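You operate a simulated robot arm through the tools that you are given. There is no shell and no other tool.

Carry out the task below with a simulated two-armed robot. There is one attempt and no reset: what you move stays moved.

## Task
Turn the air dial to 8. Then take the green sample box and leave it on the small yellow tray. Then push the front lint drawer shut. Then put the small blue reel on the top of the front belt away on the fourth board from the bottom of the steel shelf. Then take the lid off the grease tub and lay it down on the top of the front belt. Then open the left packing drawer, fetch the white corner piece from the inside of the left packing drawer and set it on the long white card and shut the drawer again. Then take the yellow spool and put it on the back of the mains cabinet. Then take the folded blue cloth and put it on the white slip. The order counts. Set down upright: yellow spool.

It is judged by the outcome, as a careful person would: the job done as asked, and still so three seconds after it is handed in. It fails if anything else is knocked over, pushed out of place, dropped, spilled or broken. A push-on lid holds only when it is set on centred and level and pressed home; a screw cap is set on level and turned clockwise until tight. Flat cloth is picked up by pressing the open fingertips on it (5 to 10 N) and closing them slowly along it; thin cloth reads only 2 to 8 mm in the jaws.

## Robot
Two 6-joint arms with two-finger grippers on one trunk, on a base that drives. Base frame: it is fixed to the floor where the robot stands at the start and does not move with it; the origin is under the middle of the robot, x ahead of it, y to its left, z up; the surface under the hand at the start is at about z = 840. Lengths are in mm, angles in degrees, forces in N, time in s.
The left shoulder is at the start at [30, 178, 988], the right one opposite. With the tool pointing down near the work surface each hand reaches from about 400 to 840 mm from the robot's upright axis, wherever it stands, measured 20 degrees to its own side. Places, roughly: air dial [500, 0, 900]; back of the mains cabinet (13x30 cm) [-6520, 1260, 840]; folded blue cloth (7x10x3 cm) [-4600, 2100, 800]; fourth board of the steel shelf [1000, -7600, 1300]; front lint drawer [-2900, 300, 500]; grease tub [-2250, 250, 750]; green sample box [750, -500, 750]; left packing drawer [-3500, 1900, 700]; long white card (30x8x1 cm) [-3100, -3100, 600]; small blue reel [-3000, 0, 750]; small yellow tray (10x20x6 cm) [700, -2300, 900]; white corner piece (6x6x5 cm) [-3600, 1900, 700]; white slip [-5250, 2000, 750]; yellow spool (5x5x6 cm) [-3800, 1900, 800]. Payload 2.54 kg a hand.
The TCP of each hand is the grasp point between the finger pads, 30 mm short of the fingertips. In the tool frame z runs along the fingers and y along their closing line. The gripper opens to 116 mm. The gripper's body begins 95 mm behind the TCP.
Orientation is that of the tool frame in the base frame, as a unit quaternion [x, y, z, w]. With the fingers straight down and closing along the base's y, the tool's x points along the base's -x, its y along +y and its z along -z.

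## Interface
- The arms move only by the tool arm_command. It takes "left_commands", "right_commands" or both (then of equal length, played together; a hand with none holds still); each is a list of rows, each an object of numbers (a shift or turn left out is 0, a gripper value left out holds the last): "dx", "dy", "dz": the shift along the tool's x, y, z in units of 25 mm (1.0 is 25 mm); "ax", "ay", "az": the turn, a rotation vector about the tool's x, y, z in units of 4 degrees (1.0 is 4 degrees); "hand": the gripper command, from -1 (shut) to 1 (fully open), values between in proportion. In form: [{"dx": .., "dy": .., "dz": .., "ax": .., "ay": .., "az": .., "hand": ..}, ...]. A call has 1 to 20 rows; each row shifts and turns the commanded pose from where the row before left it, along the tool's axes as they then stand. A call with a number of a shift or a turn outside -1 to 1 is refused whole. Each row takes 0.2 s and may step no farther than 50 mm and 8.6 degrees from the row before; otherwise, or with a gripper value out of range, the whole call is refused. A pose out of reach is approached as far as the arm can. The call stops where the force on the tool passes 40 N (or 10 N more than at its start, if that is more) or the arm is blocked; 0.2 s more then pass. Each finger travels about 153 mm/s and halts on what it meets, pressing with about 29 N; the grip force reading is that of the motor and also rises with nothing between the fingers. The clock runs only during rows and for 0.2 s after the last one: add rows that do not move to give the fingers time. It gives the time, the measured TCP pose, the force on the tool (base axes), the opening and the grip force at its end, in the units of the frame above (readings bear some noise), with the torque about the TCP (base axes, N m) and any sound that the robot's microphone picked up, and new pictures: "pictures" is both (left out), scene, wrist or none (wrist: the cameras of the hands that moved).
- Cameras (640 x 400 px; columns grow to the right, rows downward): "scene" is now at [42.7, -5.5, 1701]; the picture's right is [-0.10, -1.00, 0.00], its down [-0.82, 0.08, -0.57] and it looks along [0.56, -0.06, -0.82] (base axes); focal length 256 px, centre (320, 200). "left" rides on the left gripper at [69, 15, -122] in its tool frame; the picture's right is [-0.21, 0.98, 0.00], its down [-0.83, -0.18, -0.53] and it looks along [-0.52, -0.11, 0.85] (tool axes); focal length 251 px, centre (320, 200). "right" rides on the right gripper at [69, -15, -122] in its tool frame; the picture's right is [0.21, 0.98, 0.00], its down [-0.83, 0.18, -0.53] and it looks along [-0.52, 0.11, 0.85] (tool axes); focal length 251 px, centre (320, 200). There is no depth. A picture from a camera that has moved, and an enlarged one, comes with that camera's place and axes in the base frame and with its lens.
- lift_body(by): slides the trunk up (or, below 0, down) by that many mm; the arms and the scene camera ride with it, the base frame stays. It gives what a move gives, with no picture.
- base_move(legs): drives the robot by 1 to 6 legs, each [ahead, left, turn to the left] in mm, mm and degrees, along the robot's own axes; the way and the turn of a leg run together, so that a leg with both is an arc; at most 1500 mm and 180 degrees a leg. The arms and the cameras ride along, it lands a little off, and it stops where it bumps. It gives what a move gives, and a new picture of the scene camera.
- turn_head(pan, tilt): turns the head with the scene camera to pan (to the left, within 143 degrees either way) and tilt (down, from -29 to 69), counted from straight ahead of the robot. It gives what a move gives, and a new picture of the scene camera.
- inspect(camera, box): a new picture of the part [left, top, right, bottom] of that camera's present view, enlarged. It takes no simulated time.
- close_job(): hands the job in; it is judged then, once.

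Nothing tells you exact positions but the pictures and the camera data. Unless the task says otherwise, let go and move clear before handing in.

The tools are called by a JSON object that holds its "name" and its "arguments". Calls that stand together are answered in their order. arm_command: Moves the arms, as the interface text tells. Its arguments: {"type":"object","properties":{"left_commands":{"type":"array","items":{"type":"object","properties":{"dx":{"type":"number"},"dy":{"type":"number"},"dz":{"type":"number"},"ax":{"type":"number"},"ay":{"type":"number"},"az":{"type":"number"},"hand":{"type":"number"}}}},"right_commands":{"type":"array","items":{"type":"object","properties":{"dx":{"type":"number"},"dy":{"type":"number"},"dz":{"type":"number"},"ax":{"type":"number"},"ay":{"type":"number"},"az":{"type":"number"},"hand":{"type":"number"}}}},"pictures":{"type":"string","enum":["both","scene","wrist","none"]}},"required":[]} The other tools are called the same way: lift_body (by) slides the trunk up or down; base_move (legs) drives the base; turn_head (pan, tilt) turns the head that bears the scene camera; inspect (camera, box) takes an enlarged picture of a part of a camera's view; close_job () hands the job in.

At the start:

```text
clock: 0.0
left_position: [483.8, 97.9, 1219.9]
left_tool_rot: [0.0, 1.0, 0.0, 0.0]
left_force: [-0.4, 0.6, -1.3]
left_moment: [-0.01, -0.02, -0.03]
left_finger_gap: 116.0
left_gripper_force: 0.0
right_position: [368.1, -304.0, 1179.9]
right_tool_rot: [0.0, 1.0, -0.001, 0.001]
right_force: [0.7, -0.2, 1.3]
right_moment: [0.0, 0.03, 0.0]
right_finger_gap: 116.1
right_gripper_force: 0.1
trunk travel left (down, up): [-200.0, 340.0]
robot x, y, heading: [-2.8, -0.9, 0.2]
head pan, tilt: [-5.7, 55.5]
```

scene: 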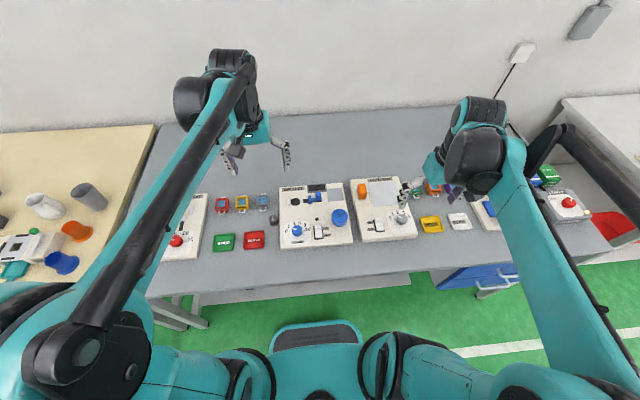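
right: 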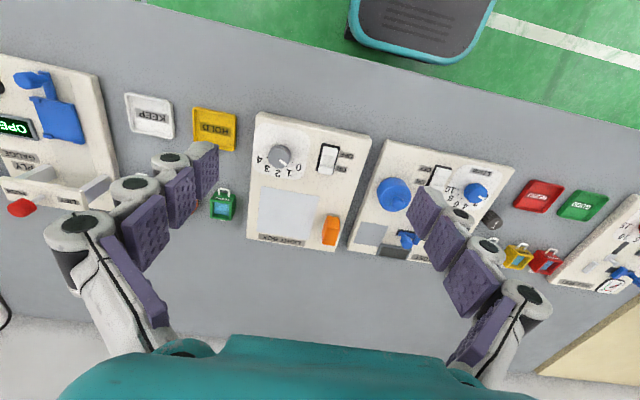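
left: 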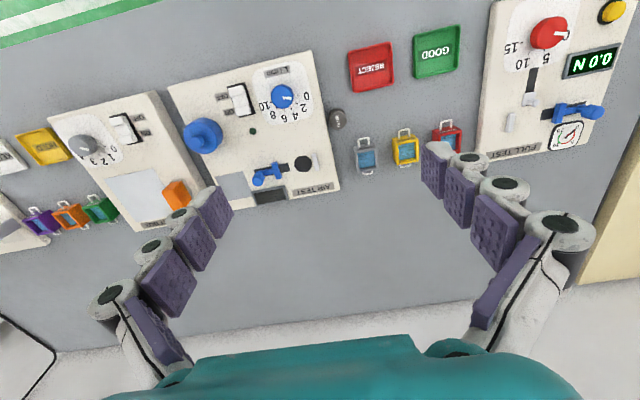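

I see a bench with test panels; the AIR TEST panel has a small blue dial with a 0–10 scale. I'll zoom in on it before moving.

{"name": "inspect", "arguments": {"camera": "left", "box": [160, 50, 350, 210]}}

{"name": "inspect", "arguments": {"camera": "scene", "box": [180, 160, 420, 270]}}

{"name": "inspect", "arguments": {"camera": "right", "box": [340, 120, 540, 270]}}

{"name": "inspect", "arguments": {"camera": "scene", "box": [400, 130, 640, 280]}}

```text
2.50 times, centred on (255, 130) of left
camera zoom: at [415.1, 114.7, 1342.3], right [0.21, 0.98, 0.0], down [0.83, -0.18, 0.53], along [0.52, -0.11, -0.85], focal length 629 px, centre (482, 375)
```

zoom: 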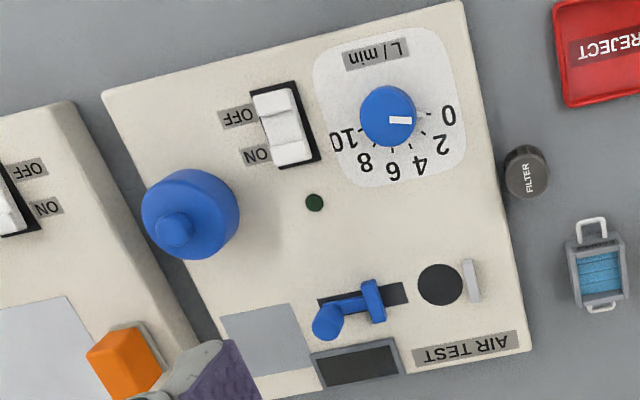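

```text
2.67 times, centred on (300, 215) of scene
camera zoom: at [42.7, -5.5, 1701.0], right [-0.1, -1.0, 0.0], down [-0.82, 0.08, -0.57], along [0.56, -0.06, -0.82], focal length 682 px, centre (373, 160)
```

zoom: 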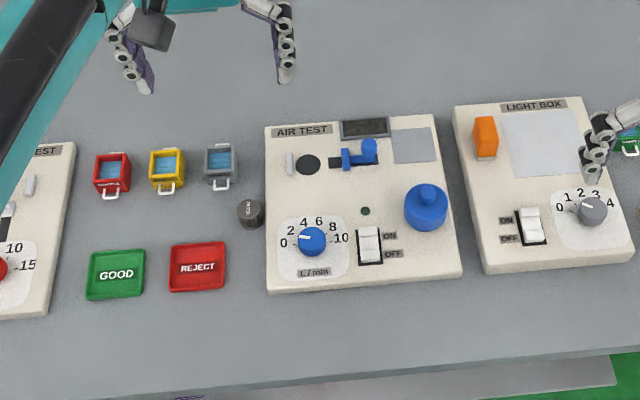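

```text
2.67 times, centred on (440, 195) of right
camera zoom: at [299.2, -318.7, 1302.6], right [-0.21, 0.98, 0.0], down [0.83, 0.18, 0.53], along [0.52, 0.11, -0.85], focal length 670 px, centre (0, 213)
```

zoom: 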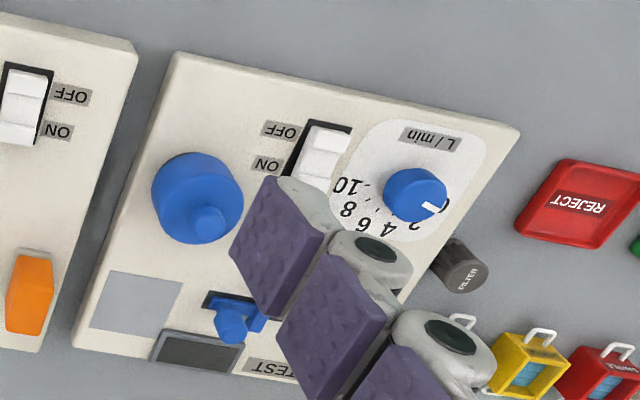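

```text
2.67 times, centred on (520, 205) of scene
camera zoom: at [42.7, -5.5, 1701.0], right [-0.1, -1.0, 0.0], down [-0.82, 0.08, -0.57], along [0.56, -0.06, -0.82], focal length 682 px, centre (-213, 187)
```

zoom: 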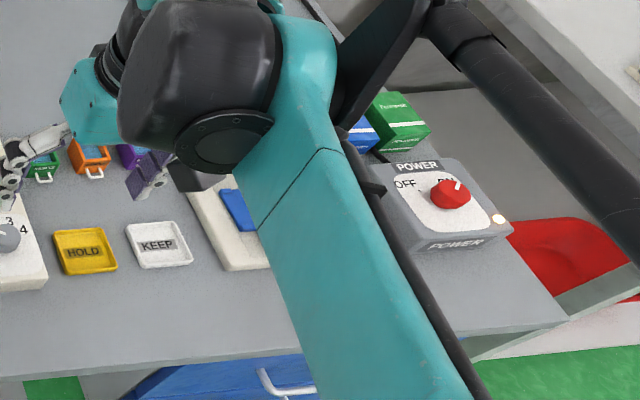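

The air dial is at about [479, 35, 880] and points at 0; 8 lies about 120° clockwise of that. I'll bring the left hand over it, turned back by 60°, so one grip can make the whole turn.

{"name": "arm_command", "arguments": {"left_commands": [{"dx": 0.07, "dy": -0.84, "dz": 1}, {"dx": 0.07, "dy": -0.84, "dz": 1}, {"dx": 0.07, "dy": -0.84, "dz": 1}, {"az": -1, "dz": 0.387}, {"az": -1, "dz": 0.387}, {"az": -1, "dz": 0.387}, {"az": -1, "dz": 0.387}, {"az": -1, "dz": 0.387}, {"az": -1, "dz": 0.387}, {"az": -1, "dz": 0.387}, {"az": -1, "dz": 0.387}, {"az": -1, "dz": 0.387}, {"az": -1, "dz": 0.387}, {"az": -1, "dz": 0.387}, {"az": -1, "dz": 0.387}, {"az": -1, "dz": 0.387}, {"az": -1, "dz": 0.387}, {"az": -1, "dz": 0.387}]}}

```text
clock: 3.8
left_position: [477.9, 35.8, 1000.3]
left_tool_rot: [-0.501, 0.865, 0.0, 0.001]
left_force: [1.4, -0.4, -0.6]
left_moment: [0.01, -0.01, -0.02]
left_finger_gap: 115.9
left_gripper_force: 0.0
right_position: [368.1, -304.7, 1179.3]
right_tool_rot: [0.0, 1.0, -0.001, 0.0]
right_force: [1.6, 0.0, -0.3]
right_moment: [0.0, 0.0, -0.03]
right_finger_gap: 115.5
right_gripper_force: 0.1
trunk travel left (down, up): [-200.0, 340.0]
robot x, y, heading: [-1.6, -3.8, 0.1]
head pan, tilt: [-5.7, 55.5]
camera scene: at [43.0, -5.6, 1701.0], right [-0.1, -1.0, 0.0], down [-0.82, 0.08, -0.57], along [0.56, -0.06, -0.82], focal length 256 px, centre (320, 200)
camera left: at [430.4, -15.8, 1121.7], right [-0.74, 0.67, 0.0], down [0.57, 0.63, 0.53], along [0.36, 0.4, -0.85], focal length 251 px, centre (320, 200)
```

scene: 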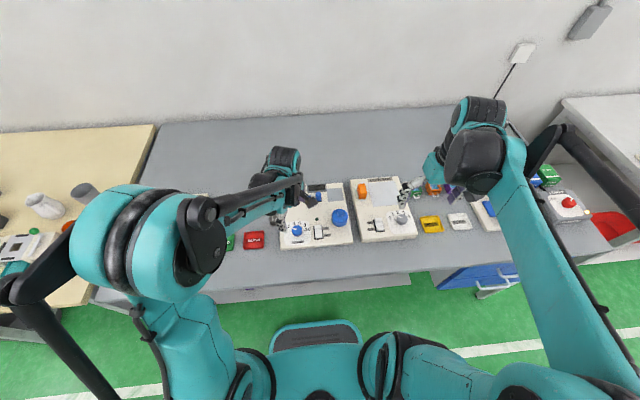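
left: 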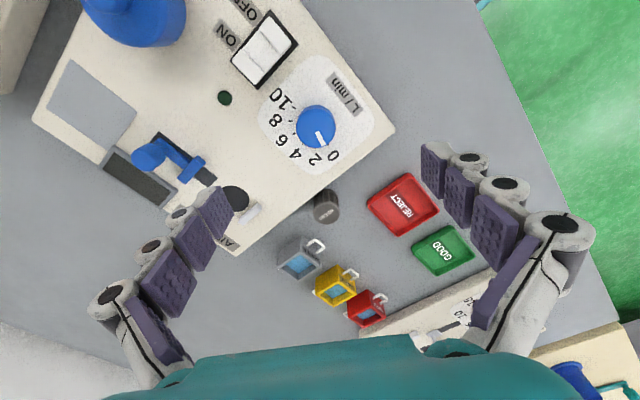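

{"name": "inspect", "arguments": {"camera": "left", "box": [240, 60, 400, 180]}}

```text
3.33 times, centred on (320, 120) of left
camera zoom: at [430.4, -15.8, 1121.7], right [-0.74, 0.67, 0.0], down [0.57, 0.63, 0.53], along [0.36, 0.4, -0.85], focal length 838 px, centre (320, 467)
```

zoom: 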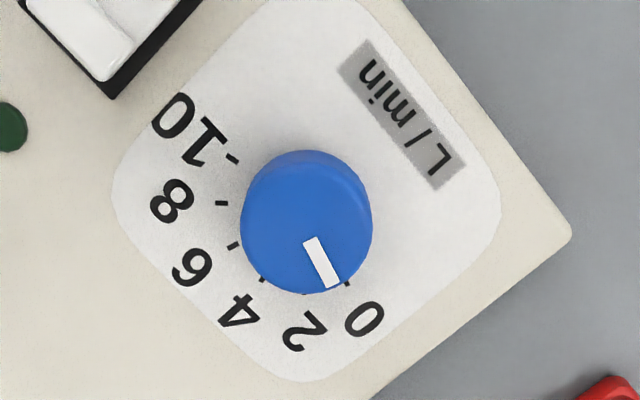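

The dial's centre is at about [479, 33], its plate is near z = 862, and the scale runs in 30° steps. I'll go down, grip the knob and turn 120° clockwise.

{"name": "arm_command", "arguments": {"left_commands": [{"dx": 0.064, "dy": -0.097, "dz": 1, "hand": 0.2}, {"dz": 1}, {"dz": 1}, {"dz": 0.7}, {"dz": 0.4}, {}], "pictures": "wrist"}}

{"name": "arm_command", "arguments": {"left_commands": [{"hand": -0.4}, {"hand": -0.6}, {"hand": -1}, {}], "pictures": "wrist"}}

```text
clock: 5.2
left_position: [479.3, 31.9, 896.5]
left_tool_rot: [-0.5, 0.866, 0.0, 0.001]
left_force: [-0.5, 0.6, 0.7]
left_moment: [-0.01, 0.0, 0.02]
left_finger_gap: 69.5
left_gripper_force: 0.0
right_position: [367.5, -304.1, 1179.8]
right_tool_rot: [0.0, 1.0, 0.0, 0.0]
right_force: [0.7, 0.7, 0.0]
right_moment: [-0.02, 0.01, -0.04]
right_finger_gap: 116.0
right_gripper_force: 0.0
trunk travel left (down, up): [-200.0, 340.0]
robot x, y, heading: [3.3, 1.1, 0.2]
head pan, tilt: [-5.7, 55.5]
camera left: at [432.4, -19.7, 1018.9], right [-0.74, 0.67, 0.0], down [0.57, 0.62, 0.53], along [0.36, 0.39, -0.85], focal length 251 px, centre (320, 200)
```

left: 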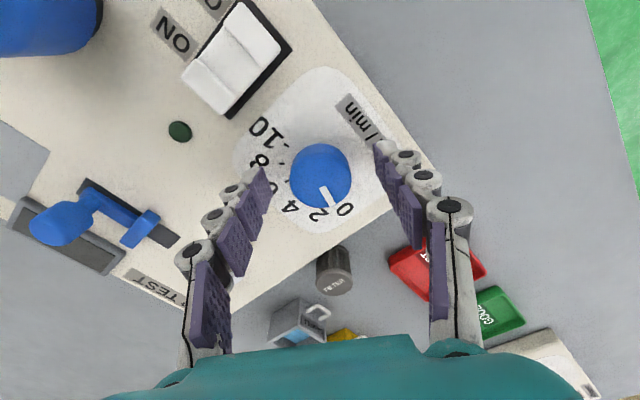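

```text
clock: 6.2
left_position: [479.8, 31.3, 896.0]
left_tool_rot: [-0.5, 0.866, -0.001, 0.001]
left_force: [-2.9, 0.8, -4.0]
left_moment: [-0.03, 0.03, 0.01]
left_finger_gap: 36.9
left_gripper_force: 44.8
right_position: [367.5, -304.2, 1180.7]
right_tool_rot: [0.0, 1.0, -0.001, 0.0]
right_force: [-0.5, 0.3, -0.5]
right_moment: [0.03, 0.0, -0.03]
right_finger_gap: 116.1
right_gripper_force: 0.0
trunk travel left (down, up): [-200.0, 340.0]
robot x, y, heading: [1.0, 0.4, 0.1]
head pan, tilt: [-5.7, 55.5]
camera left: at [432.4, -19.6, 1018.9], right [-0.74, 0.67, 0.0], down [0.57, 0.62, 0.53], along [0.36, 0.39, -0.85], focal length 251 px, centre (320, 200)
```

left: 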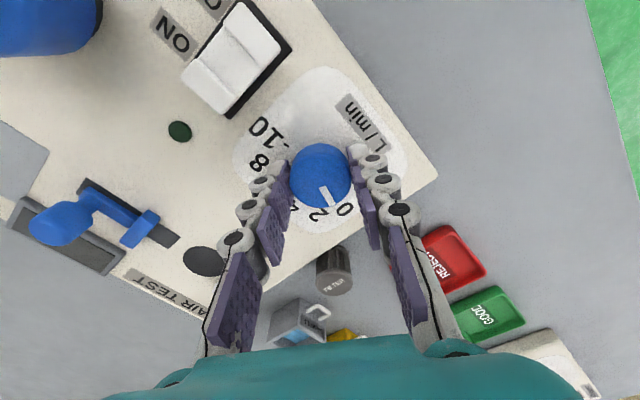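

Gripped at 37 mm. I'll turn 60° first and check.

{"name": "arm_command", "arguments": {"left_commands": [{"az": 1}, {"az": 1}, {"az": 1}, {"az": 1}, {"az": 1}, {"az": 1}, {"az": 1}, {"az": 1}, {"az": 1}, {"az": 1}, {"az": 1}, {"az": 1}, {"az": 1}, {"az": 1}, {"az": 1}, {}], "pictures": "wrist"}}

```text
clock: 8.8
left_position: [479.2, 33.2, 895.9]
left_tool_rot: [-0.112, 0.994, 0.0, -0.001]
left_force: [-4.0, -2.7, -11.3]
left_moment: [0.17, -0.02, -0.02]
left_finger_gap: 36.8
left_gripper_force: 44.9
right_position: [367.7, -303.9, 1180.4]
right_tool_rot: [0.0, 1.0, 0.0, 0.001]
right_force: [-0.6, 0.0, 0.4]
right_moment: [0.0, 0.01, 0.01]
right_finger_gap: 116.0
right_gripper_force: 0.1
trunk travel left (down, up): [-200.0, 340.0]
robot x, y, heading: [0.5, 0.3, -0.5]
head pan, tilt: [-5.7, 55.5]
stopped in row 12 (left hand): the force on the tool passed its limit at 41 N (the readings are from after the stop); the commanded pose is now the measured one
camera left: at [409.2, 32.7, 1019.0], right [-0.01, 1.0, 0.0], down [0.85, 0.01, 0.53], along [0.53, 0.01, -0.85], focal length 251 px, centre (320, 200)
```

left: 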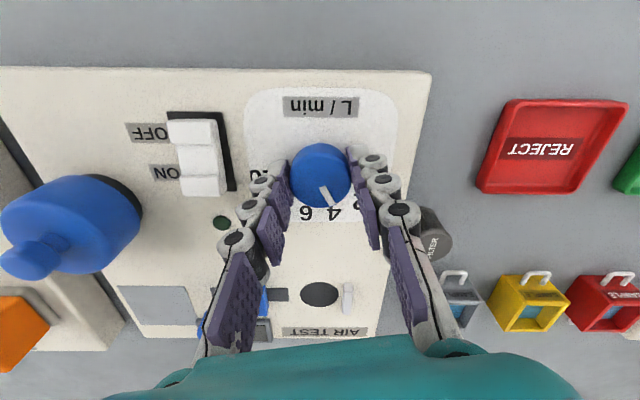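

The knob turned about 47° before side force stopped it. I'll let go, grip again to recentre, and go on.

{"name": "arm_command", "arguments": {"left_commands": [{"hand": -0.2}, {}, {"dz": -0.08}, {"hand": -0.35}, {"hand": -0.45}, {}], "pictures": "wrist"}}

{"name": "inspect", "arguments": {"camera": "left", "box": [240, 80, 400, 240]}}

```text
clock: 10.2
left_position: [479.1, 32.8, 899.9]
left_tool_rot: [-0.113, 0.994, -0.001, 0.0]
left_force: [0.7, -1.8, 4.3]
left_moment: [-0.11, 0.01, -0.02]
left_finger_gap: 36.7
left_gripper_force: 44.0
right_position: [369.4, -304.3, 1180.2]
right_tool_rot: [-0.001, 1.0, 0.001, 0.0]
right_force: [0.7, 0.0, -0.2]
right_moment: [0.01, -0.05, 0.0]
right_finger_gap: 115.8
right_gripper_force: 0.0
trunk travel left (down, up): [-200.0, 340.0]
robot x, y, heading: [-1.0, -4.5, 0.0]
head pan, tilt: [-5.7, 55.5]
camera left: at [409.0, 32.6, 1021.5], right [-0.01, 1.0, 0.0], down [0.85, 0.01, 0.53], along [0.53, 0.01, -0.85], focal length 251 px, centre (320, 200)
```

left: 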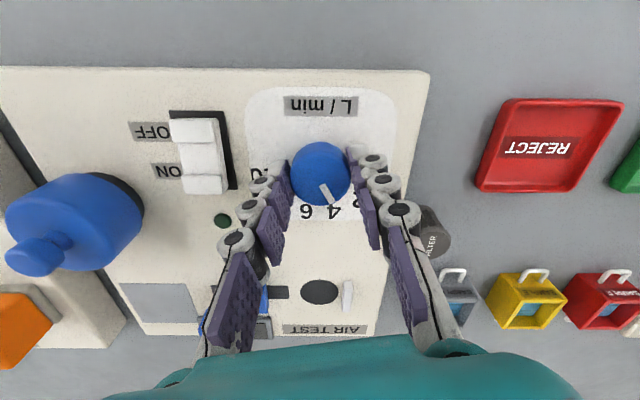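

```text
2.50 times, centred on (320, 160) of left
camera zoom: at [409.0, 32.6, 1021.5], right [-0.01, 1.0, 0.0], down [0.85, 0.01, 0.53], along [0.53, 0.01, -0.85], focal length 629 px, centre (320, 300)
```

zoom: 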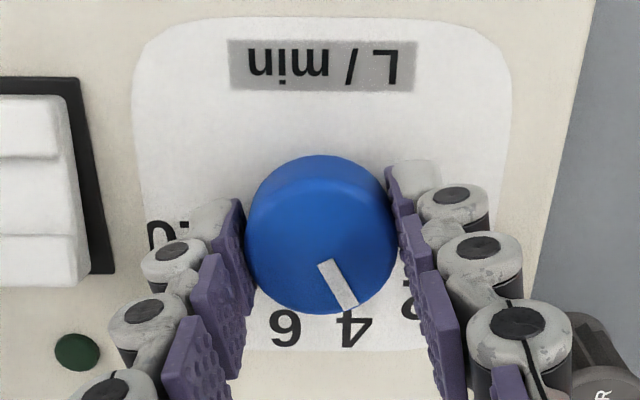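

Pointer is now at about +27° from straight ahead, next to the 4. I'll continue clockwise.

{"name": "arm_command", "arguments": {"left_commands": [{"hand": -0.6, "az": 1}, {"az": 1}, {"az": 1}, {"az": 1}, {"az": 1}, {"az": 1}, {"az": 1}, {"az": 1}, {"az": 1}, {}], "pictures": "wrist"}}

```text
clock: 12.0
left_position: [478.4, 34.0, 899.3]
left_tool_rot: [0.16, 0.987, 0.001, 0.002]
left_force: [-0.8, -1.5, 19.5]
left_moment: [-0.03, 0.19, 0.0]
left_finger_gap: 36.4
left_gripper_force: 44.8
right_position: [366.8, -305.1, 1180.8]
right_tool_rot: [0.0, 1.0, -0.001, 0.001]
right_force: [0.2, 0.7, -0.3]
right_moment: [0.0, -0.01, -0.01]
right_finger_gap: 116.0
right_gripper_force: 0.0
trunk travel left (down, up): [-200.0, 340.0]
robot x, y, heading: [-2.7, 0.4, -0.0]
head pan, tilt: [-5.7, 55.5]
stopped in row 9 (left hand): the force on the tool passed its limit at 41 N (the readings are from after the stop); the commanded pose is now the measured one
camera left: at [418.6, 70.2, 1021.3], right [0.51, 0.86, 0.0], down [0.72, -0.43, 0.54], along [0.46, -0.27, -0.84], focal length 251 px, centre (320, 200)
```

left: 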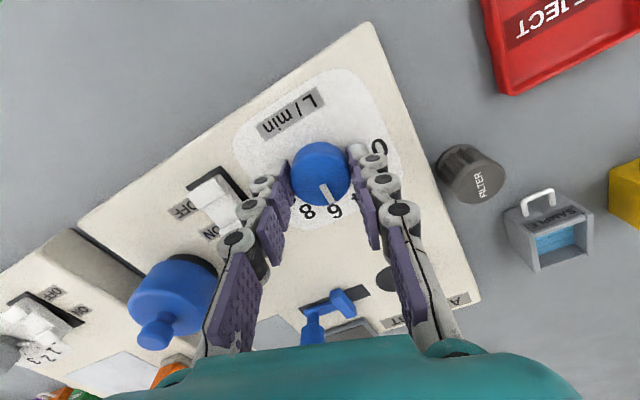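

{"name": "arm_command", "arguments": {"left_commands": [{"hand": -0.2}, {}, {"hand": -0.35}, {"hand": -0.45}, {"az": 1}, {"az": 1}, {"az": 1}, {"az": 1}, {"az": 1}, {}], "pictures": "wrist"}}

{"name": "arm_command", "arguments": {"left_commands": [{"hand": -0.2}, {}, {"hand": -0.35}, {"hand": -0.45}, {"az": 1}, {"az": 1}, {"az": 1}, {"az": 1}, {}], "pictures": "wrist"}}

{"name": "inspect", "arguments": {"camera": "left", "box": [240, 80, 400, 240]}}

```text
clock: 14.2
left_position: [480.3, 34.2, 898.3]
left_tool_rot: [0.329, 0.944, 0.0, 0.0]
left_force: [3.5, -2.5, 0.0]
left_moment: [-0.01, -0.13, 0.04]
left_finger_gap: 37.1
left_gripper_force: 44.4
right_position: [368.7, -305.3, 1180.0]
right_tool_rot: [0.0, 1.0, -0.001, 0.001]
right_force: [0.8, 0.5, 0.5]
right_moment: [-0.01, 0.0, 0.03]
right_finger_gap: 116.2
right_gripper_force: 0.1
trunk travel left (down, up): [-200.0, 340.0]
robot x, y, heading: [1.0, 1.6, -0.1]
head pan, tilt: [-5.7, 55.5]
camera left: at [435.6, 88.7, 1020.6], right [0.78, 0.63, 0.0], down [0.53, -0.66, 0.53], along [0.34, -0.41, -0.85], focal length 251 px, centre (320, 200)
```

left: 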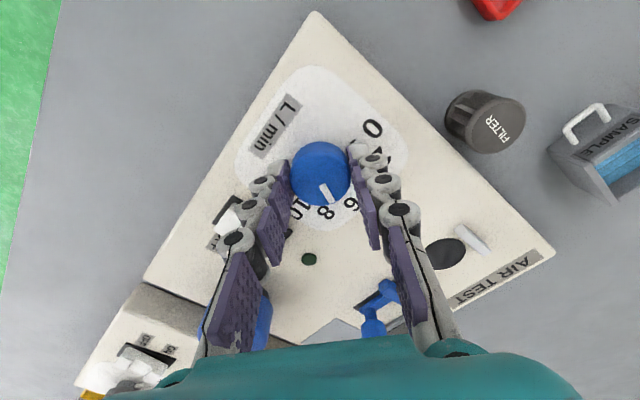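

```text
clock: 16.2
left_position: [479.8, 34.1, 898.4]
left_tool_rot: [0.458, 0.889, 0.001, 0.001]
left_force: [4.2, 2.2, 14.4]
left_moment: [0.08, -0.11, -0.04]
left_finger_gap: 36.7
left_gripper_force: 44.8
right_position: [368.8, -303.3, 1181.1]
right_tool_rot: [0.001, 1.0, 0.0, 0.0]
right_force: [0.3, 0.0, 0.2]
right_moment: [0.02, -0.04, 0.03]
right_finger_gap: 116.0
right_gripper_force: 0.1
trunk travel left (down, up): [-200.0, 340.0]
robot x, y, heading: [-1.9, 0.0, -0.1]
head pan, tilt: [-5.7, 55.5]
camera left: at [452.2, 99.3, 1020.8], right [0.92, 0.39, 0.0], down [0.33, -0.78, 0.53], along [0.21, -0.49, -0.85], focal length 251 px, centre (320, 200)
```

left: 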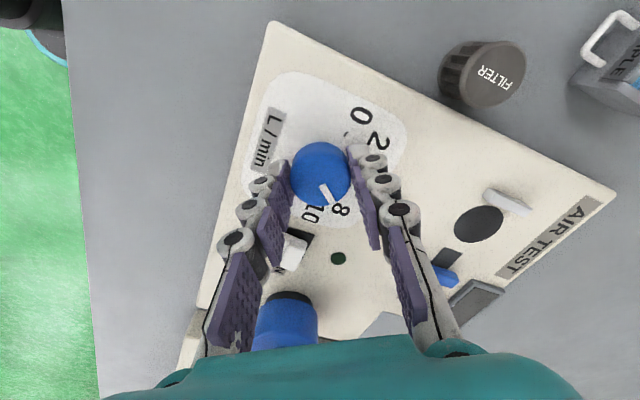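

```text
2.50 times, centred on (320, 160) of left
camera zoom: at [452.2, 99.3, 1020.8], right [0.92, 0.39, 0.0], down [0.33, -0.78, 0.53], along [0.21, -0.49, -0.85], focal length 629 px, centre (320, 300)
```

zoom: 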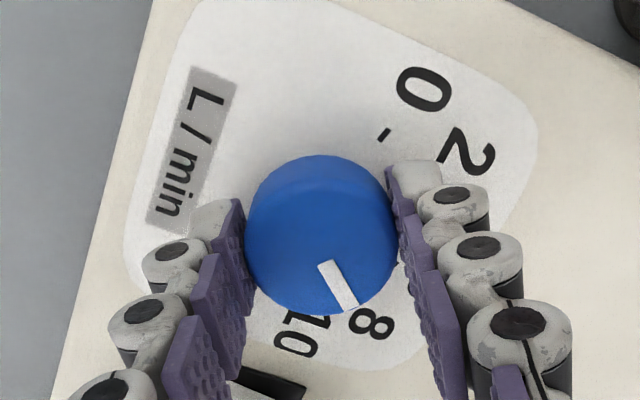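

Pointer is at about −39°, so it needs 5.5° more to reach 8 (−45°). I'll turn that, let go, rise and check.

{"name": "arm_command", "arguments": {"left_commands": [{"az": 0.75}, {"az": 0.7}, {}, {"hand": -0.2}, {"hand": 0}, {"dz": -1}, {"dz": -1}, {"dz": -1}, {"dz": -1}, {}], "pictures": "wrist"}}

{"name": "inspect", "arguments": {"camera": "left", "box": [240, 60, 400, 180]}}

```text
clock: 18.4
left_position: [480.0, 34.0, 999.4]
left_tool_rot: [0.502, 0.865, 0.0, -0.001]
left_force: [-0.4, -0.1, -0.6]
left_moment: [0.01, 0.0, -0.01]
left_finger_gap: 57.8
left_gripper_force: 0.1
right_position: [369.2, -304.8, 1180.0]
right_tool_rot: [0.0, 1.0, 0.0, 0.0]
right_force: [-0.3, -0.5, 0.4]
right_moment: [0.04, 0.05, -0.02]
right_finger_gap: 116.1
right_gripper_force: 0.1
trunk travel left (down, up): [-200.0, 340.0]
robot x, y, heading: [-1.2, -2.3, 0.2]
head pan, tilt: [-5.7, 55.5]
camera left: at [459.3, 102.7, 1121.0], right [0.95, 0.3, 0.0], down [0.25, -0.81, 0.53], along [0.16, -0.51, -0.85], focal length 251 px, centre (320, 200)
```

left: 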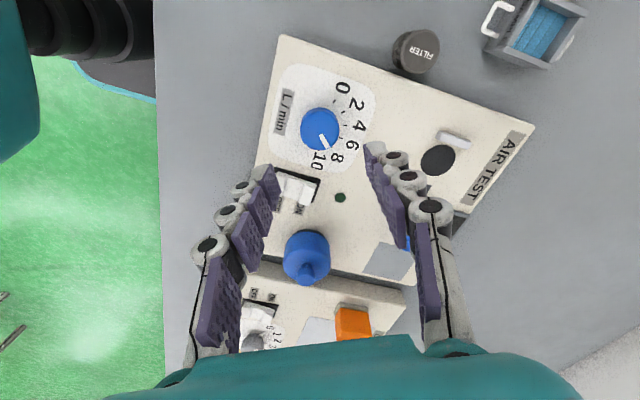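

```text
3.33 times, centred on (320, 120) of left
camera zoom: at [459.3, 102.7, 1121.0], right [0.95, 0.3, 0.0], down [0.25, -0.81, 0.53], along [0.16, -0.51, -0.85], focal length 838 px, centre (320, 467)
```

zoom: 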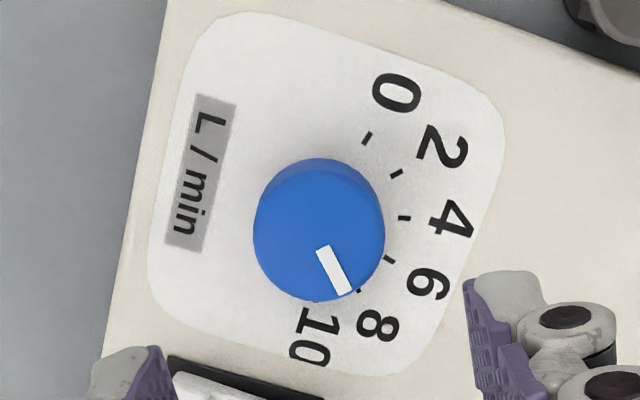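

The dial now reads 8. Next I'll lift the left hand clear and bring the right hand towards the green sample box, at about [625, −460], for a closer look.

{"name": "arm_command", "arguments": {"left_commands": [{"az": -1, "dz": -1}, {"az": -1, "dz": -1}, {"az": -1, "dz": -1}, {"az": -1, "dz": -1}, {"az": -1, "dz": -1}, {"az": -1, "dz": -1}, {"az": -1, "dz": -1}, {"az": -1, "dz": -1}, {"az": -1}, {"az": -1}, {"az": -1}, {"az": -1}, {"az": -1}, {"az": -1}, {"az": -1}, {}], "right_commands": [{"dx": -0.88, "dy": -0.9, "dz": 0.67}, {"dx": -0.88, "dy": -0.9, "dz": 0.67}, {"dx": -0.88, "dy": -0.9, "dz": 0.67}, {"dx": -0.88, "dy": -0.9, "dz": 0.67}, {"dx": -0.88, "dy": -0.9, "dz": 0.67}, {"dx": -0.88, "dy": -0.9, "dz": 0.67}, {}, {}, {}, {}, {}, {}, {}, {}, {}, {}]}}

{"name": "inspect", "arguments": {"camera": "right", "box": [200, 80, 440, 230]}}

```text
clock: 21.8
left_position: [480.6, 33.2, 1199.2]
left_tool_rot: [0.003, 1.0, 0.0, 0.0]
left_force: [-0.7, 0.5, -0.2]
left_moment: [-0.02, 0.01, -0.01]
left_finger_gap: 58.1
left_gripper_force: 0.0
right_position: [501.0, -437.9, 1080.1]
right_tool_rot: [0.0, 1.0, 0.0, 0.0]
right_force: [0.4, 0.2, -0.2]
right_moment: [-0.01, -0.01, -0.03]
right_finger_gap: 116.1
right_gripper_force: 0.1
trunk travel left (down, up): [-200.0, 340.0]
robot x, y, heading: [0.4, -3.0, 0.0]
head pan, tilt: [-5.7, 55.5]
camera scene: at [42.8, -5.6, 1701.0], right [-0.1, -1.0, 0.0], down [-0.82, 0.08, -0.57], along [0.56, -0.06, -0.82], focal length 256 px, centre (320, 200)
camera right: at [432.0, -453.3, 1202.5], right [-0.21, 0.98, 0.0], down [0.83, 0.18, 0.53], along [0.52, 0.11, -0.85], focal length 251 px, centre (320, 200)
camera left: at [411.0, 49.7, 1320.9], right [0.22, 0.98, 0.0], down [0.82, -0.19, 0.53], along [0.52, -0.12, -0.85], focal length 251 px, centre (320, 200)
```

scene: 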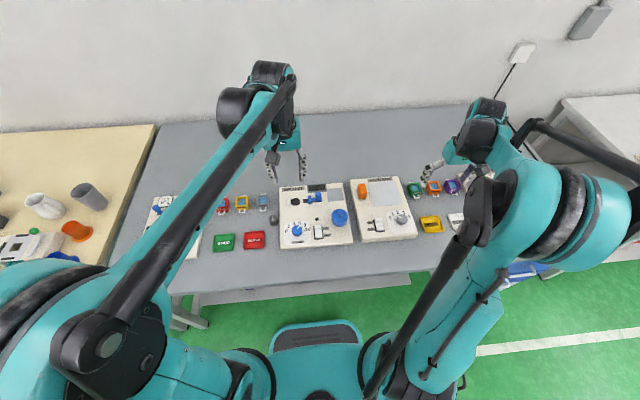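
right: 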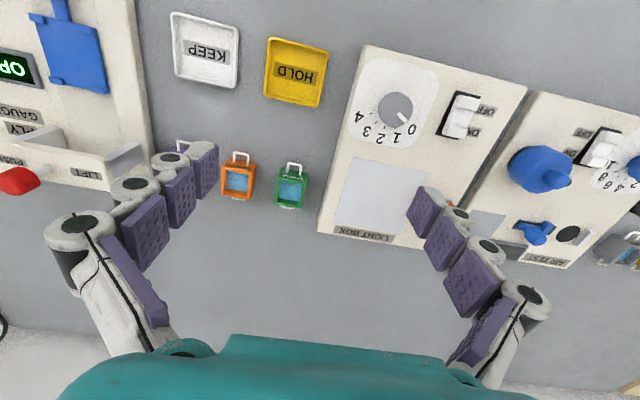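
left: 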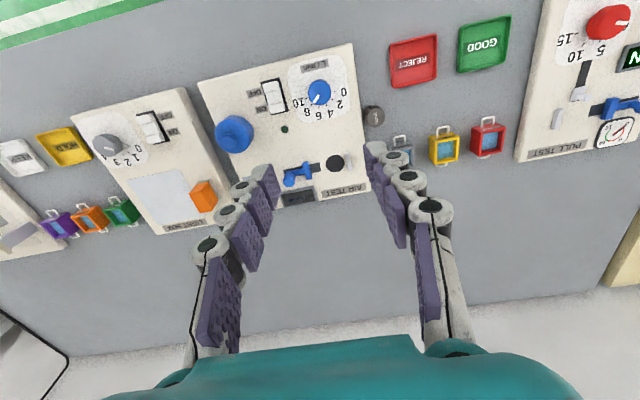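

```text
2.67 times, centred on (320, 155) of right
camera zoom: at [432.0, -453.3, 1202.5], right [-0.21, 0.98, 0.0], down [0.83, 0.18, 0.53], along [0.52, 0.11, -0.85], focal length 670 px, centre (320, 320)
```

zoom: 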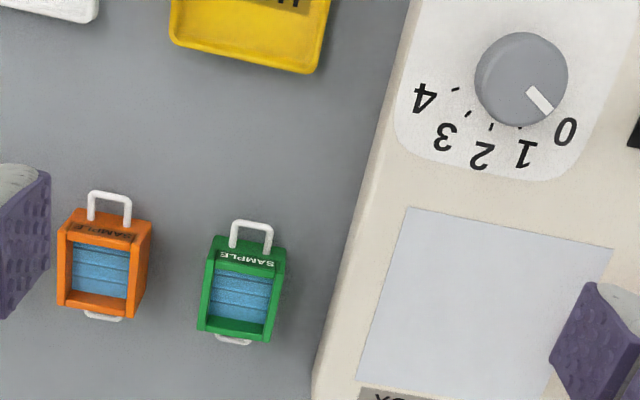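

The green sample box is about 40×60 mm, aligned with the base axes and centred near [622, −458]. I'll come in above it with a narrower opening and check.

{"name": "arm_command", "arguments": {"right_commands": [{"dx": -0.968, "dy": -0.162, "dz": 0.96, "hand": 0.0}, {"dx": -0.968, "dy": -0.162, "dz": 0.96}, {"dx": -0.968, "dy": -0.162, "dz": 0.96}, {"dx": -0.968, "dy": -0.162, "dz": 0.96}, {"dx": -0.968, "dy": -0.162, "dz": 0.96}, {}], "pictures": "wrist"}}

{"name": "inspect", "arguments": {"camera": "right", "box": [220, 50, 420, 200]}}

```text
clock: 23.2
left_position: [479.4, 34.5, 1199.6]
left_tool_rot: [0.004, 1.0, -0.001, 0.002]
left_force: [-0.8, 0.5, 0.4]
left_moment: [-0.03, -0.03, 0.0]
left_finger_gap: 57.7
left_gripper_force: 0.0
right_position: [620.6, -458.6, 956.4]
right_tool_rot: [-0.001, 1.0, 0.0, 0.001]
right_force: [-0.3, 0.0, 0.2]
right_moment: [0.0, 0.0, 0.01]
right_finger_gap: 58.3
right_gripper_force: 0.1
trunk travel left (down, up): [-200.0, 340.0]
robot x, y, heading: [1.2, -1.4, 0.2]
head pan, tilt: [-5.7, 55.5]
camera right: at [552.4, -473.8, 1080.2], right [-0.21, 0.98, 0.0], down [0.83, 0.18, 0.53], along [0.52, 0.11, -0.85], focal length 251 px, centre (320, 200)
```

right: 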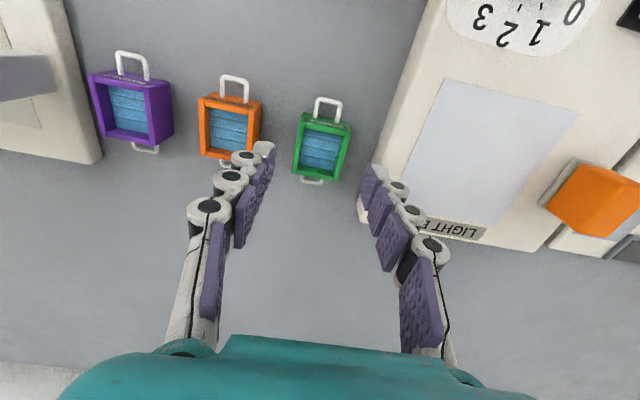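

```text
2.67 times, centred on (320, 125) of right
camera zoom: at [552.4, -473.8, 1080.2], right [-0.21, 0.98, 0.0], down [0.83, 0.18, 0.53], along [0.52, 0.11, -0.85], focal length 670 px, centre (320, 400)
```

zoom: 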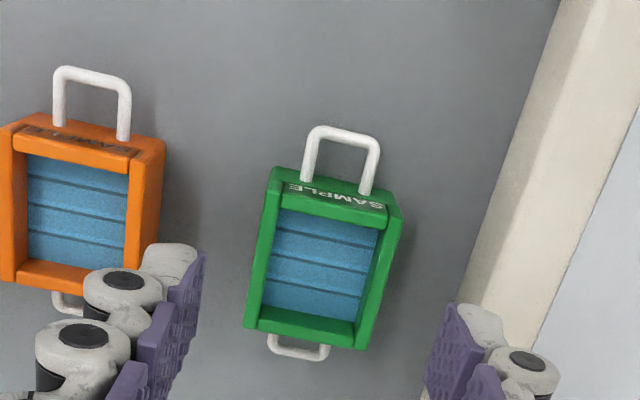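

{"name": "arm_command", "arguments": {"right_commands": [{"dx": -0.2, "dy": 0.06, "dz": 1}, {"dz": 1}, {"dz": 0.8}, {"dz": 0.4}, {}], "pictures": "wrist"}}

```text
clock: 24.4
left_position: [479.3, 34.0, 1198.5]
left_tool_rot: [0.002, 1.0, 0.0, 0.0]
left_force: [0.6, 0.1, 0.2]
left_moment: [0.0, -0.01, 0.01]
left_finger_gap: 58.2
left_gripper_force: 0.0
right_position: [627.1, -457.1, 879.1]
right_tool_rot: [0.0, 1.0, -0.001, 0.0]
right_force: [-0.1, -0.1, -0.1]
right_moment: [-0.02, -0.03, -0.04]
right_finger_gap: 57.9
right_gripper_force: 0.2
trunk travel left (down, up): [-200.0, 340.0]
robot x, y, heading: [0.2, -0.0, 0.1]
head pan, tilt: [-5.7, 55.5]
camera right: at [558.4, -471.0, 1002.0], right [-0.21, 0.98, 0.0], down [0.83, 0.18, 0.53], along [0.52, 0.11, -0.85], focal length 251 px, centre (320, 200)
```

right: 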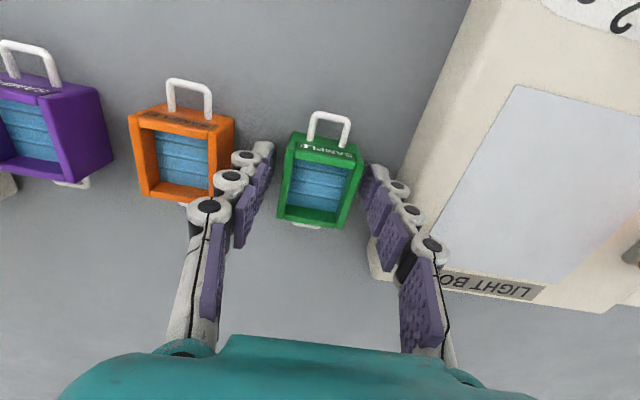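

{"name": "arm_command", "arguments": {"right_commands": [{"hand": -0.2}, {"hand": -0.35}, {"hand": -0.6}, {}], "pictures": "wrist"}}

```text
clock: 25.4
left_position: [479.0, 33.6, 1198.0]
left_tool_rot: [0.002, 1.0, 0.0, 0.0]
left_force: [0.5, 1.1, 0.3]
left_moment: [-0.03, 0.01, 0.04]
left_finger_gap: 58.0
left_gripper_force: 0.1
right_position: [626.5, -456.8, 880.2]
right_tool_rot: [0.0, 1.0, 0.0, 0.0]
right_force: [-0.2, -0.8, 0.3]
right_moment: [0.0, -0.03, 0.01]
right_finger_gap: 42.7
right_gripper_force: 28.5
trunk travel left (down, up): [-200.0, 340.0]
robot x, y, heading: [0.0, 0.0, -0.2]
head pan, tilt: [-5.7, 55.5]
camera right: at [558.3, -471.1, 1002.2], right [-0.21, 0.98, 0.0], down [0.83, 0.18, 0.53], along [0.52, 0.11, -0.85], focal length 251 px, centre (320, 200)
```

right: 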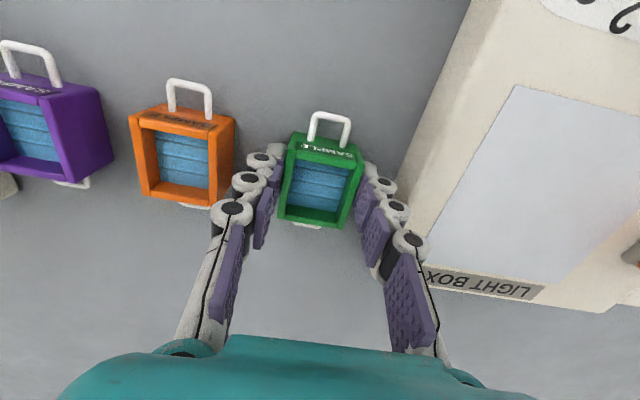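

Box gripped at 43 mm. I'll lift it slowly, and turn the head right to look towards the yellow tray.

{"name": "arm_command", "arguments": {"right_commands": [{"dz": -0.4}, {"dz": -0.7}, {"dz": -1}, {"dz": -1}, {"dz": -1}, {"dz": -1}, {"dz": -1}, {"dz": -1}, {"dz": -1}, {"dz": -1}, {"dz": -1}, {}], "pictures": "wrist"}}

{"name": "turn_head", "arguments": {"pan": -75, "tilt": 25}}

```text
clock: 28.0
left_position: [479.3, 33.2, 1198.3]
left_tool_rot: [0.003, 1.0, 0.0, 0.0]
left_force: [0.2, 0.0, 0.6]
left_moment: [0.01, -0.04, -0.03]
left_finger_gap: 58.3
left_gripper_force: 0.1
right_position: [627.1, -456.7, 1132.7]
right_tool_rot: [0.0, 1.0, 0.0, 0.0]
right_force: [0.1, 0.3, -0.9]
right_moment: [0.01, 0.0, -0.01]
right_finger_gap: 42.7
right_gripper_force: 28.4
trunk travel left (down, up): [-200.0, 340.0]
robot x, y, heading: [2.4, 1.1, -0.2]
head pan, tilt: [-5.7, 55.5]
camera right: at [557.7, -471.6, 1254.3], right [-0.21, 0.98, 0.0], down [0.83, 0.18, 0.53], along [0.52, 0.11, -0.85], focal length 251 px, centre (320, 200)
```

right: 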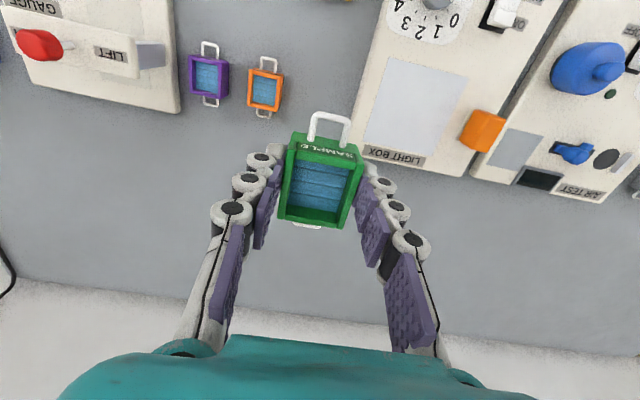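

```text
clock: 29.4
left_position: [479.5, 33.4, 1197.7]
left_tool_rot: [0.003, 1.0, -0.001, 0.0]
left_force: [-0.3, 0.4, 0.1]
left_moment: [0.0, -0.02, 0.0]
left_finger_gap: 57.9
left_gripper_force: 0.1
right_position: [626.8, -456.9, 1131.5]
right_tool_rot: [0.0, 1.0, 0.0, 0.0]
right_force: [-0.3, -1.0, -0.8]
right_moment: [-0.02, 0.0, -0.01]
right_finger_gap: 42.9
right_gripper_force: 28.6
trunk travel left (down, up): [-200.0, 340.0]
robot x, y, heading: [0.0, 3.3, 0.1]
head pan, tilt: [-75.0, 25.0]
camera scene: at [-4.4, -87.6, 1745.6], right [-0.97, -0.26, 0.0], down [-0.11, 0.41, -0.91], along [0.23, -0.88, -0.42], focal length 256 px, centre (320, 200)
```

scene: 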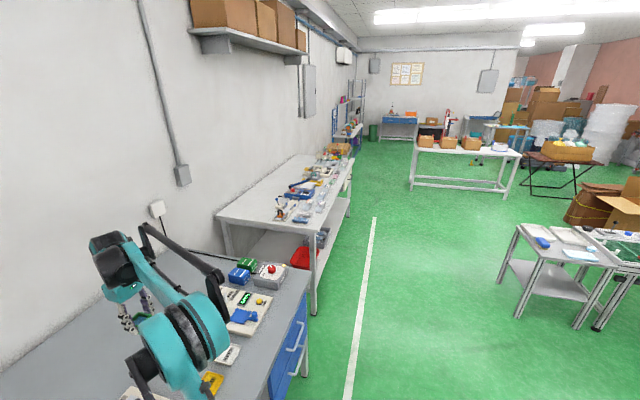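

A second workbench runs along the wall further to the right, and the yellow tray should be on it. I'll zoom in.

{"name": "inspect", "arguments": {"camera": "scene", "box": [200, 120, 400, 280]}}

{"name": "inspect", "arguments": {"camera": "scene", "box": [480, 180, 640, 340]}}

```text
2.50 times, centred on (300, 200) of scene
camera zoom: at [-4.4, -87.6, 1745.6], right [-0.97, -0.26, 0.0], down [-0.11, 0.41, -0.91], along [0.23, -0.88, -0.42], focal length 639 px, centre (370, 200)
```

zoom: 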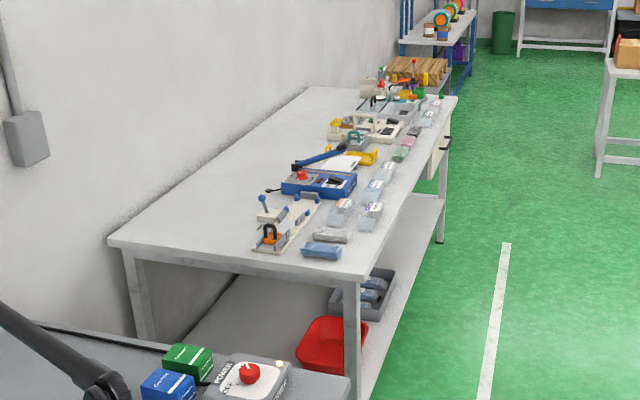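

```text
2.50 times, centred on (560, 260) of scene
camera zoom: at [-4.4, -87.6, 1745.6], right [-0.97, -0.26, 0.0], down [-0.11, 0.41, -0.91], along [0.23, -0.88, -0.42], focal length 639 px, centre (-280, 50)
```

zoom: 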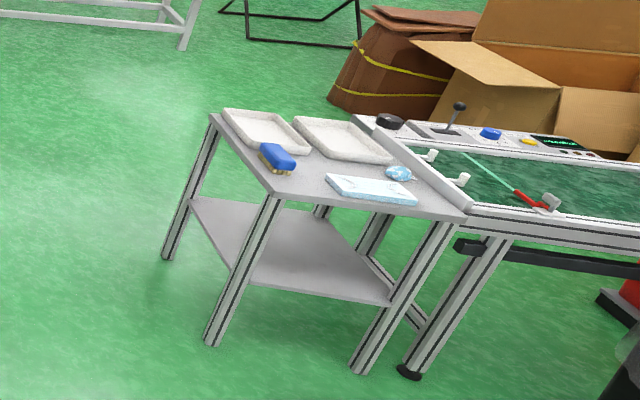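

The second bench's front edge is near x = 410 and the yellow item is at about [610, −2264]. I'll pull the right arm in and up, then drive sideways to there.

{"name": "arm_command", "arguments": {"right_commands": [{"dx": 1, "dz": -0.6}, {"dx": 1, "dz": -0.6}, {"dx": 1, "dz": -0.6}, {"dx": 1, "dz": -0.6}, {"dx": 1, "dz": -0.6}, {"dx": 1, "dz": -0.6}, {}], "pictures": "none"}}

{"name": "turn_head", "arguments": {"pan": -20, "tilt": 50}}

{"name": "base_move", "arguments": {"legs": [[-80, 0, 0], [0, -1500, 0], [0, -520, 0]]}}

```text
clock: 31.0
left_position: [480.7, 32.7, 1198.0]
left_tool_rot: [0.003, 1.0, 0.0, 0.0]
left_force: [-0.1, 0.2, -1.4]
left_moment: [0.0, 0.01, -0.04]
left_finger_gap: 57.9
left_gripper_force: 0.2
right_position: [476.8, -456.2, 1222.1]
right_tool_rot: [-0.001, 1.0, 0.0, 0.001]
right_force: [-0.1, -0.2, 0.3]
right_moment: [0.04, 0.04, -0.01]
right_finger_gap: 42.5
right_gripper_force: 28.7
trunk travel left (down, up): [-200.0, 340.0]
robot x, y, heading: [3.4, 2.5, -0.1]
head pan, tilt: [-75.0, 25.0]
```

```text
clock: 32.3
left_position: [478.4, 33.3, 1198.2]
left_tool_rot: [0.002, 1.0, 0.0, 0.0]
left_force: [0.4, -0.8, -0.5]
left_moment: [0.01, 0.03, 0.02]
left_finger_gap: 57.9
left_gripper_force: 0.1
right_position: [476.6, -456.6, 1222.9]
right_tool_rot: [0.0, 1.0, 0.0, 0.0]
right_force: [0.3, 0.3, -0.3]
right_moment: [0.02, 0.0, 0.01]
right_finger_gap: 42.9
right_gripper_force: 28.6
trunk travel left (down, up): [-200.0, 340.0]
robot x, y, heading: [0.3, 1.7, -0.0]
head pan, tilt: [-20.0, 50.0]
camera scene: at [44.0, -25.0, 1708.2], right [-0.34, -0.94, 0.0], down [-0.72, 0.26, -0.64], along [0.6, -0.22, -0.77], focal length 256 px, centre (320, 200)
```

scene: 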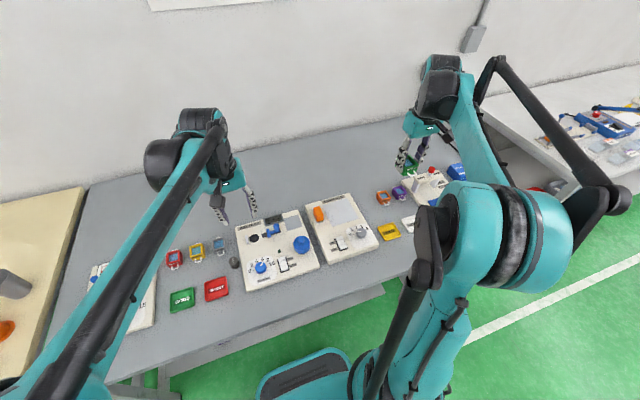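

```text
clock: 43.0
left_position: [387.4, -1993.9, 1198.7]
left_tool_rot: [0.004, 1.0, 0.002, 0.0]
left_force: [-1.5, 0.6, -0.4]
left_moment: [0.02, -0.02, 0.02]
left_finger_gap: 58.0
left_gripper_force: 0.0
right_position: [381.6, -2484.5, 1221.9]
right_tool_rot: [0.001, 1.0, 0.0, 0.0]
right_force: [0.3, 0.0, -0.5]
right_moment: [0.05, 0.03, -0.02]
right_finger_gap: 42.8
right_gripper_force: 28.5
trunk travel left (down, up): [-200.0, 340.0]
robot x, y, heading: [-88.9, -2027.3, -0.1]
head pan, tilt: [-20.0, 50.0]
camera scene: at [-48.4, -2052.0, 1708.1], right [-0.35, -0.94, 0.0], down [-0.72, 0.27, -0.64], along [0.6, -0.22, -0.77], focal length 256 px, centre (320, 200)
```

scene: 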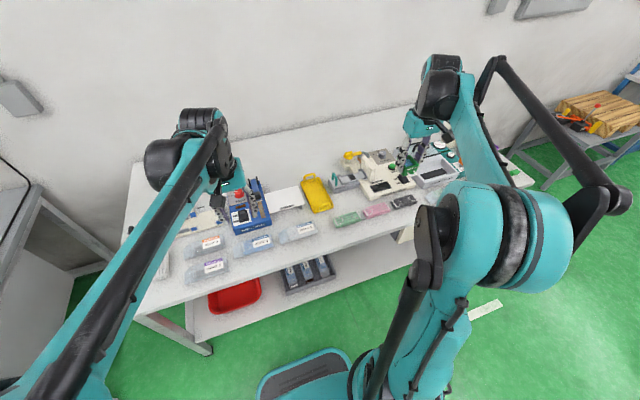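

{"name": "inspect", "arguments": {"camera": "scene", "box": [240, 140, 400, 240]}}

{"name": "base_move", "arguments": {"legs": [[140, 0, 0]]}}

```text
4.00 times, centred on (320, 190) of scene
camera zoom: at [-48.4, -2052.0, 1708.1], right [-0.35, -0.94, 0.0], down [-0.72, 0.27, -0.64], along [0.6, -0.22, -0.77], focal length 1022 px, centre (320, 240)
```

zoom: 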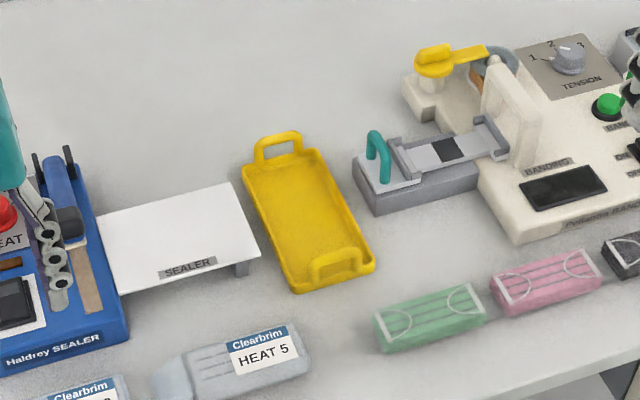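

```text
clock: 44.3
left_position: [528.3, -1992.3, 1198.6]
left_tool_rot: [0.003, 1.0, 0.0, -0.001]
left_force: [0.3, -0.8, -0.7]
left_moment: [0.01, 0.02, 0.01]
left_finger_gap: 58.2
left_gripper_force: 0.1
right_position: [525.0, -2483.4, 1221.3]
right_tool_rot: [0.001, 1.0, 0.0, -0.001]
right_force: [-0.1, 0.4, -1.3]
right_moment: [-0.03, 0.02, -0.01]
right_finger_gap: 43.2
right_gripper_force: 28.6
trunk travel left (down, up): [-200.0, 340.0]
robot x, y, heading: [45.3, -2028.3, -0.2]
head pan, tilt: [-20.0, 50.0]
camera scene: at [93.9, -2051.3, 1708.1], right [-0.34, -0.94, 0.0], down [-0.72, 0.26, -0.64], along [0.6, -0.22, -0.77], focal length 256 px, centre (320, 200)
```

scene: 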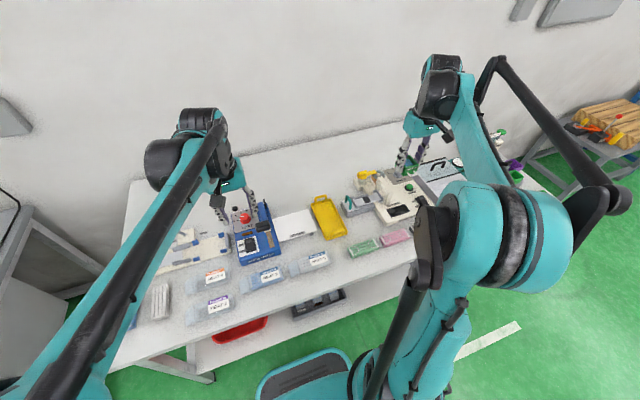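

The tray is aligned with the base x axis, centred near [668, −2299]. I'll bring the box over it and look with the wrist camera.

{"name": "arm_command", "arguments": {"right_commands": [{"dx": -0.325, "dy": 0.92}, {"dx": -0.325, "dy": 0.92}, {"dx": -0.325, "dy": 0.92}, {"dx": -0.325, "dy": 0.92, "dz": 0.5}, {"dx": -0.325, "dy": 0.92, "dz": 1}, {"dx": -0.325, "dy": 0.92, "dz": 1}, {"dx": -0.325, "dy": 0.92, "dz": 1}, {"dx": -0.325, "dy": 0.92, "dz": 1}, {"dz": 1}, {}]}}

{"name": "inspect", "arguments": {"camera": "right", "box": [200, 0, 440, 240]}}

```text
clock: 46.5
left_position: [526.9, -1993.4, 1198.4]
left_tool_rot: [0.003, 1.0, 0.0, 0.0]
left_force: [-0.3, 0.2, -0.1]
left_moment: [0.02, 0.01, 0.01]
left_finger_gap: 58.0
left_gripper_force: 0.1
right_position: [588.6, -2298.0, 1085.6]
right_tool_rot: [0.0, 1.0, -0.001, 0.0]
right_force: [-0.3, 0.4, -1.0]
right_moment: [-0.06, 0.0, -0.04]
right_finger_gap: 42.8
right_gripper_force: 29.2
trunk travel left (down, up): [-200.0, 340.0]
robot x, y, heading: [47.4, -2022.6, -0.2]
head pan, tilt: [-20.0, 50.0]
camera scene: at [92.0, -2050.7, 1708.2], right [-0.34, -0.94, 0.0], down [-0.72, 0.26, -0.64], along [0.6, -0.22, -0.77], focal length 256 px, centre (320, 200)
camera right: at [520.2, -2312.5, 1207.4], right [-0.21, 0.98, 0.0], down [0.83, 0.18, 0.53], along [0.52, 0.11, -0.85], focal length 251 px, centre (320, 200)
```

scene: 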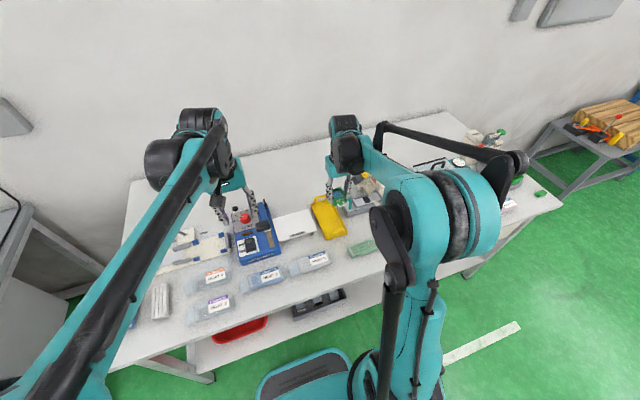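
right: 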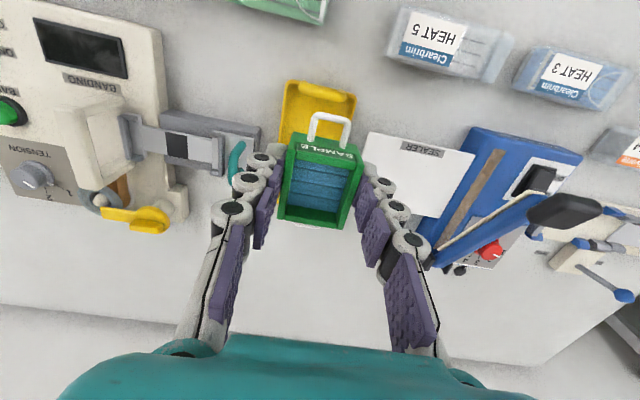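

```text
1.67 times, centred on (320, 120) of right
camera zoom: at [520.2, -2312.5, 1207.4], right [-0.21, 0.98, 0.0], down [0.83, 0.18, 0.53], along [0.52, 0.11, -0.85], focal length 419 px, centre (320, 333)
```

zoom: 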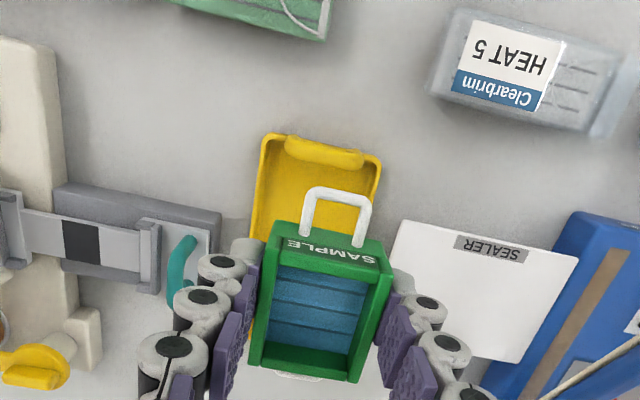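

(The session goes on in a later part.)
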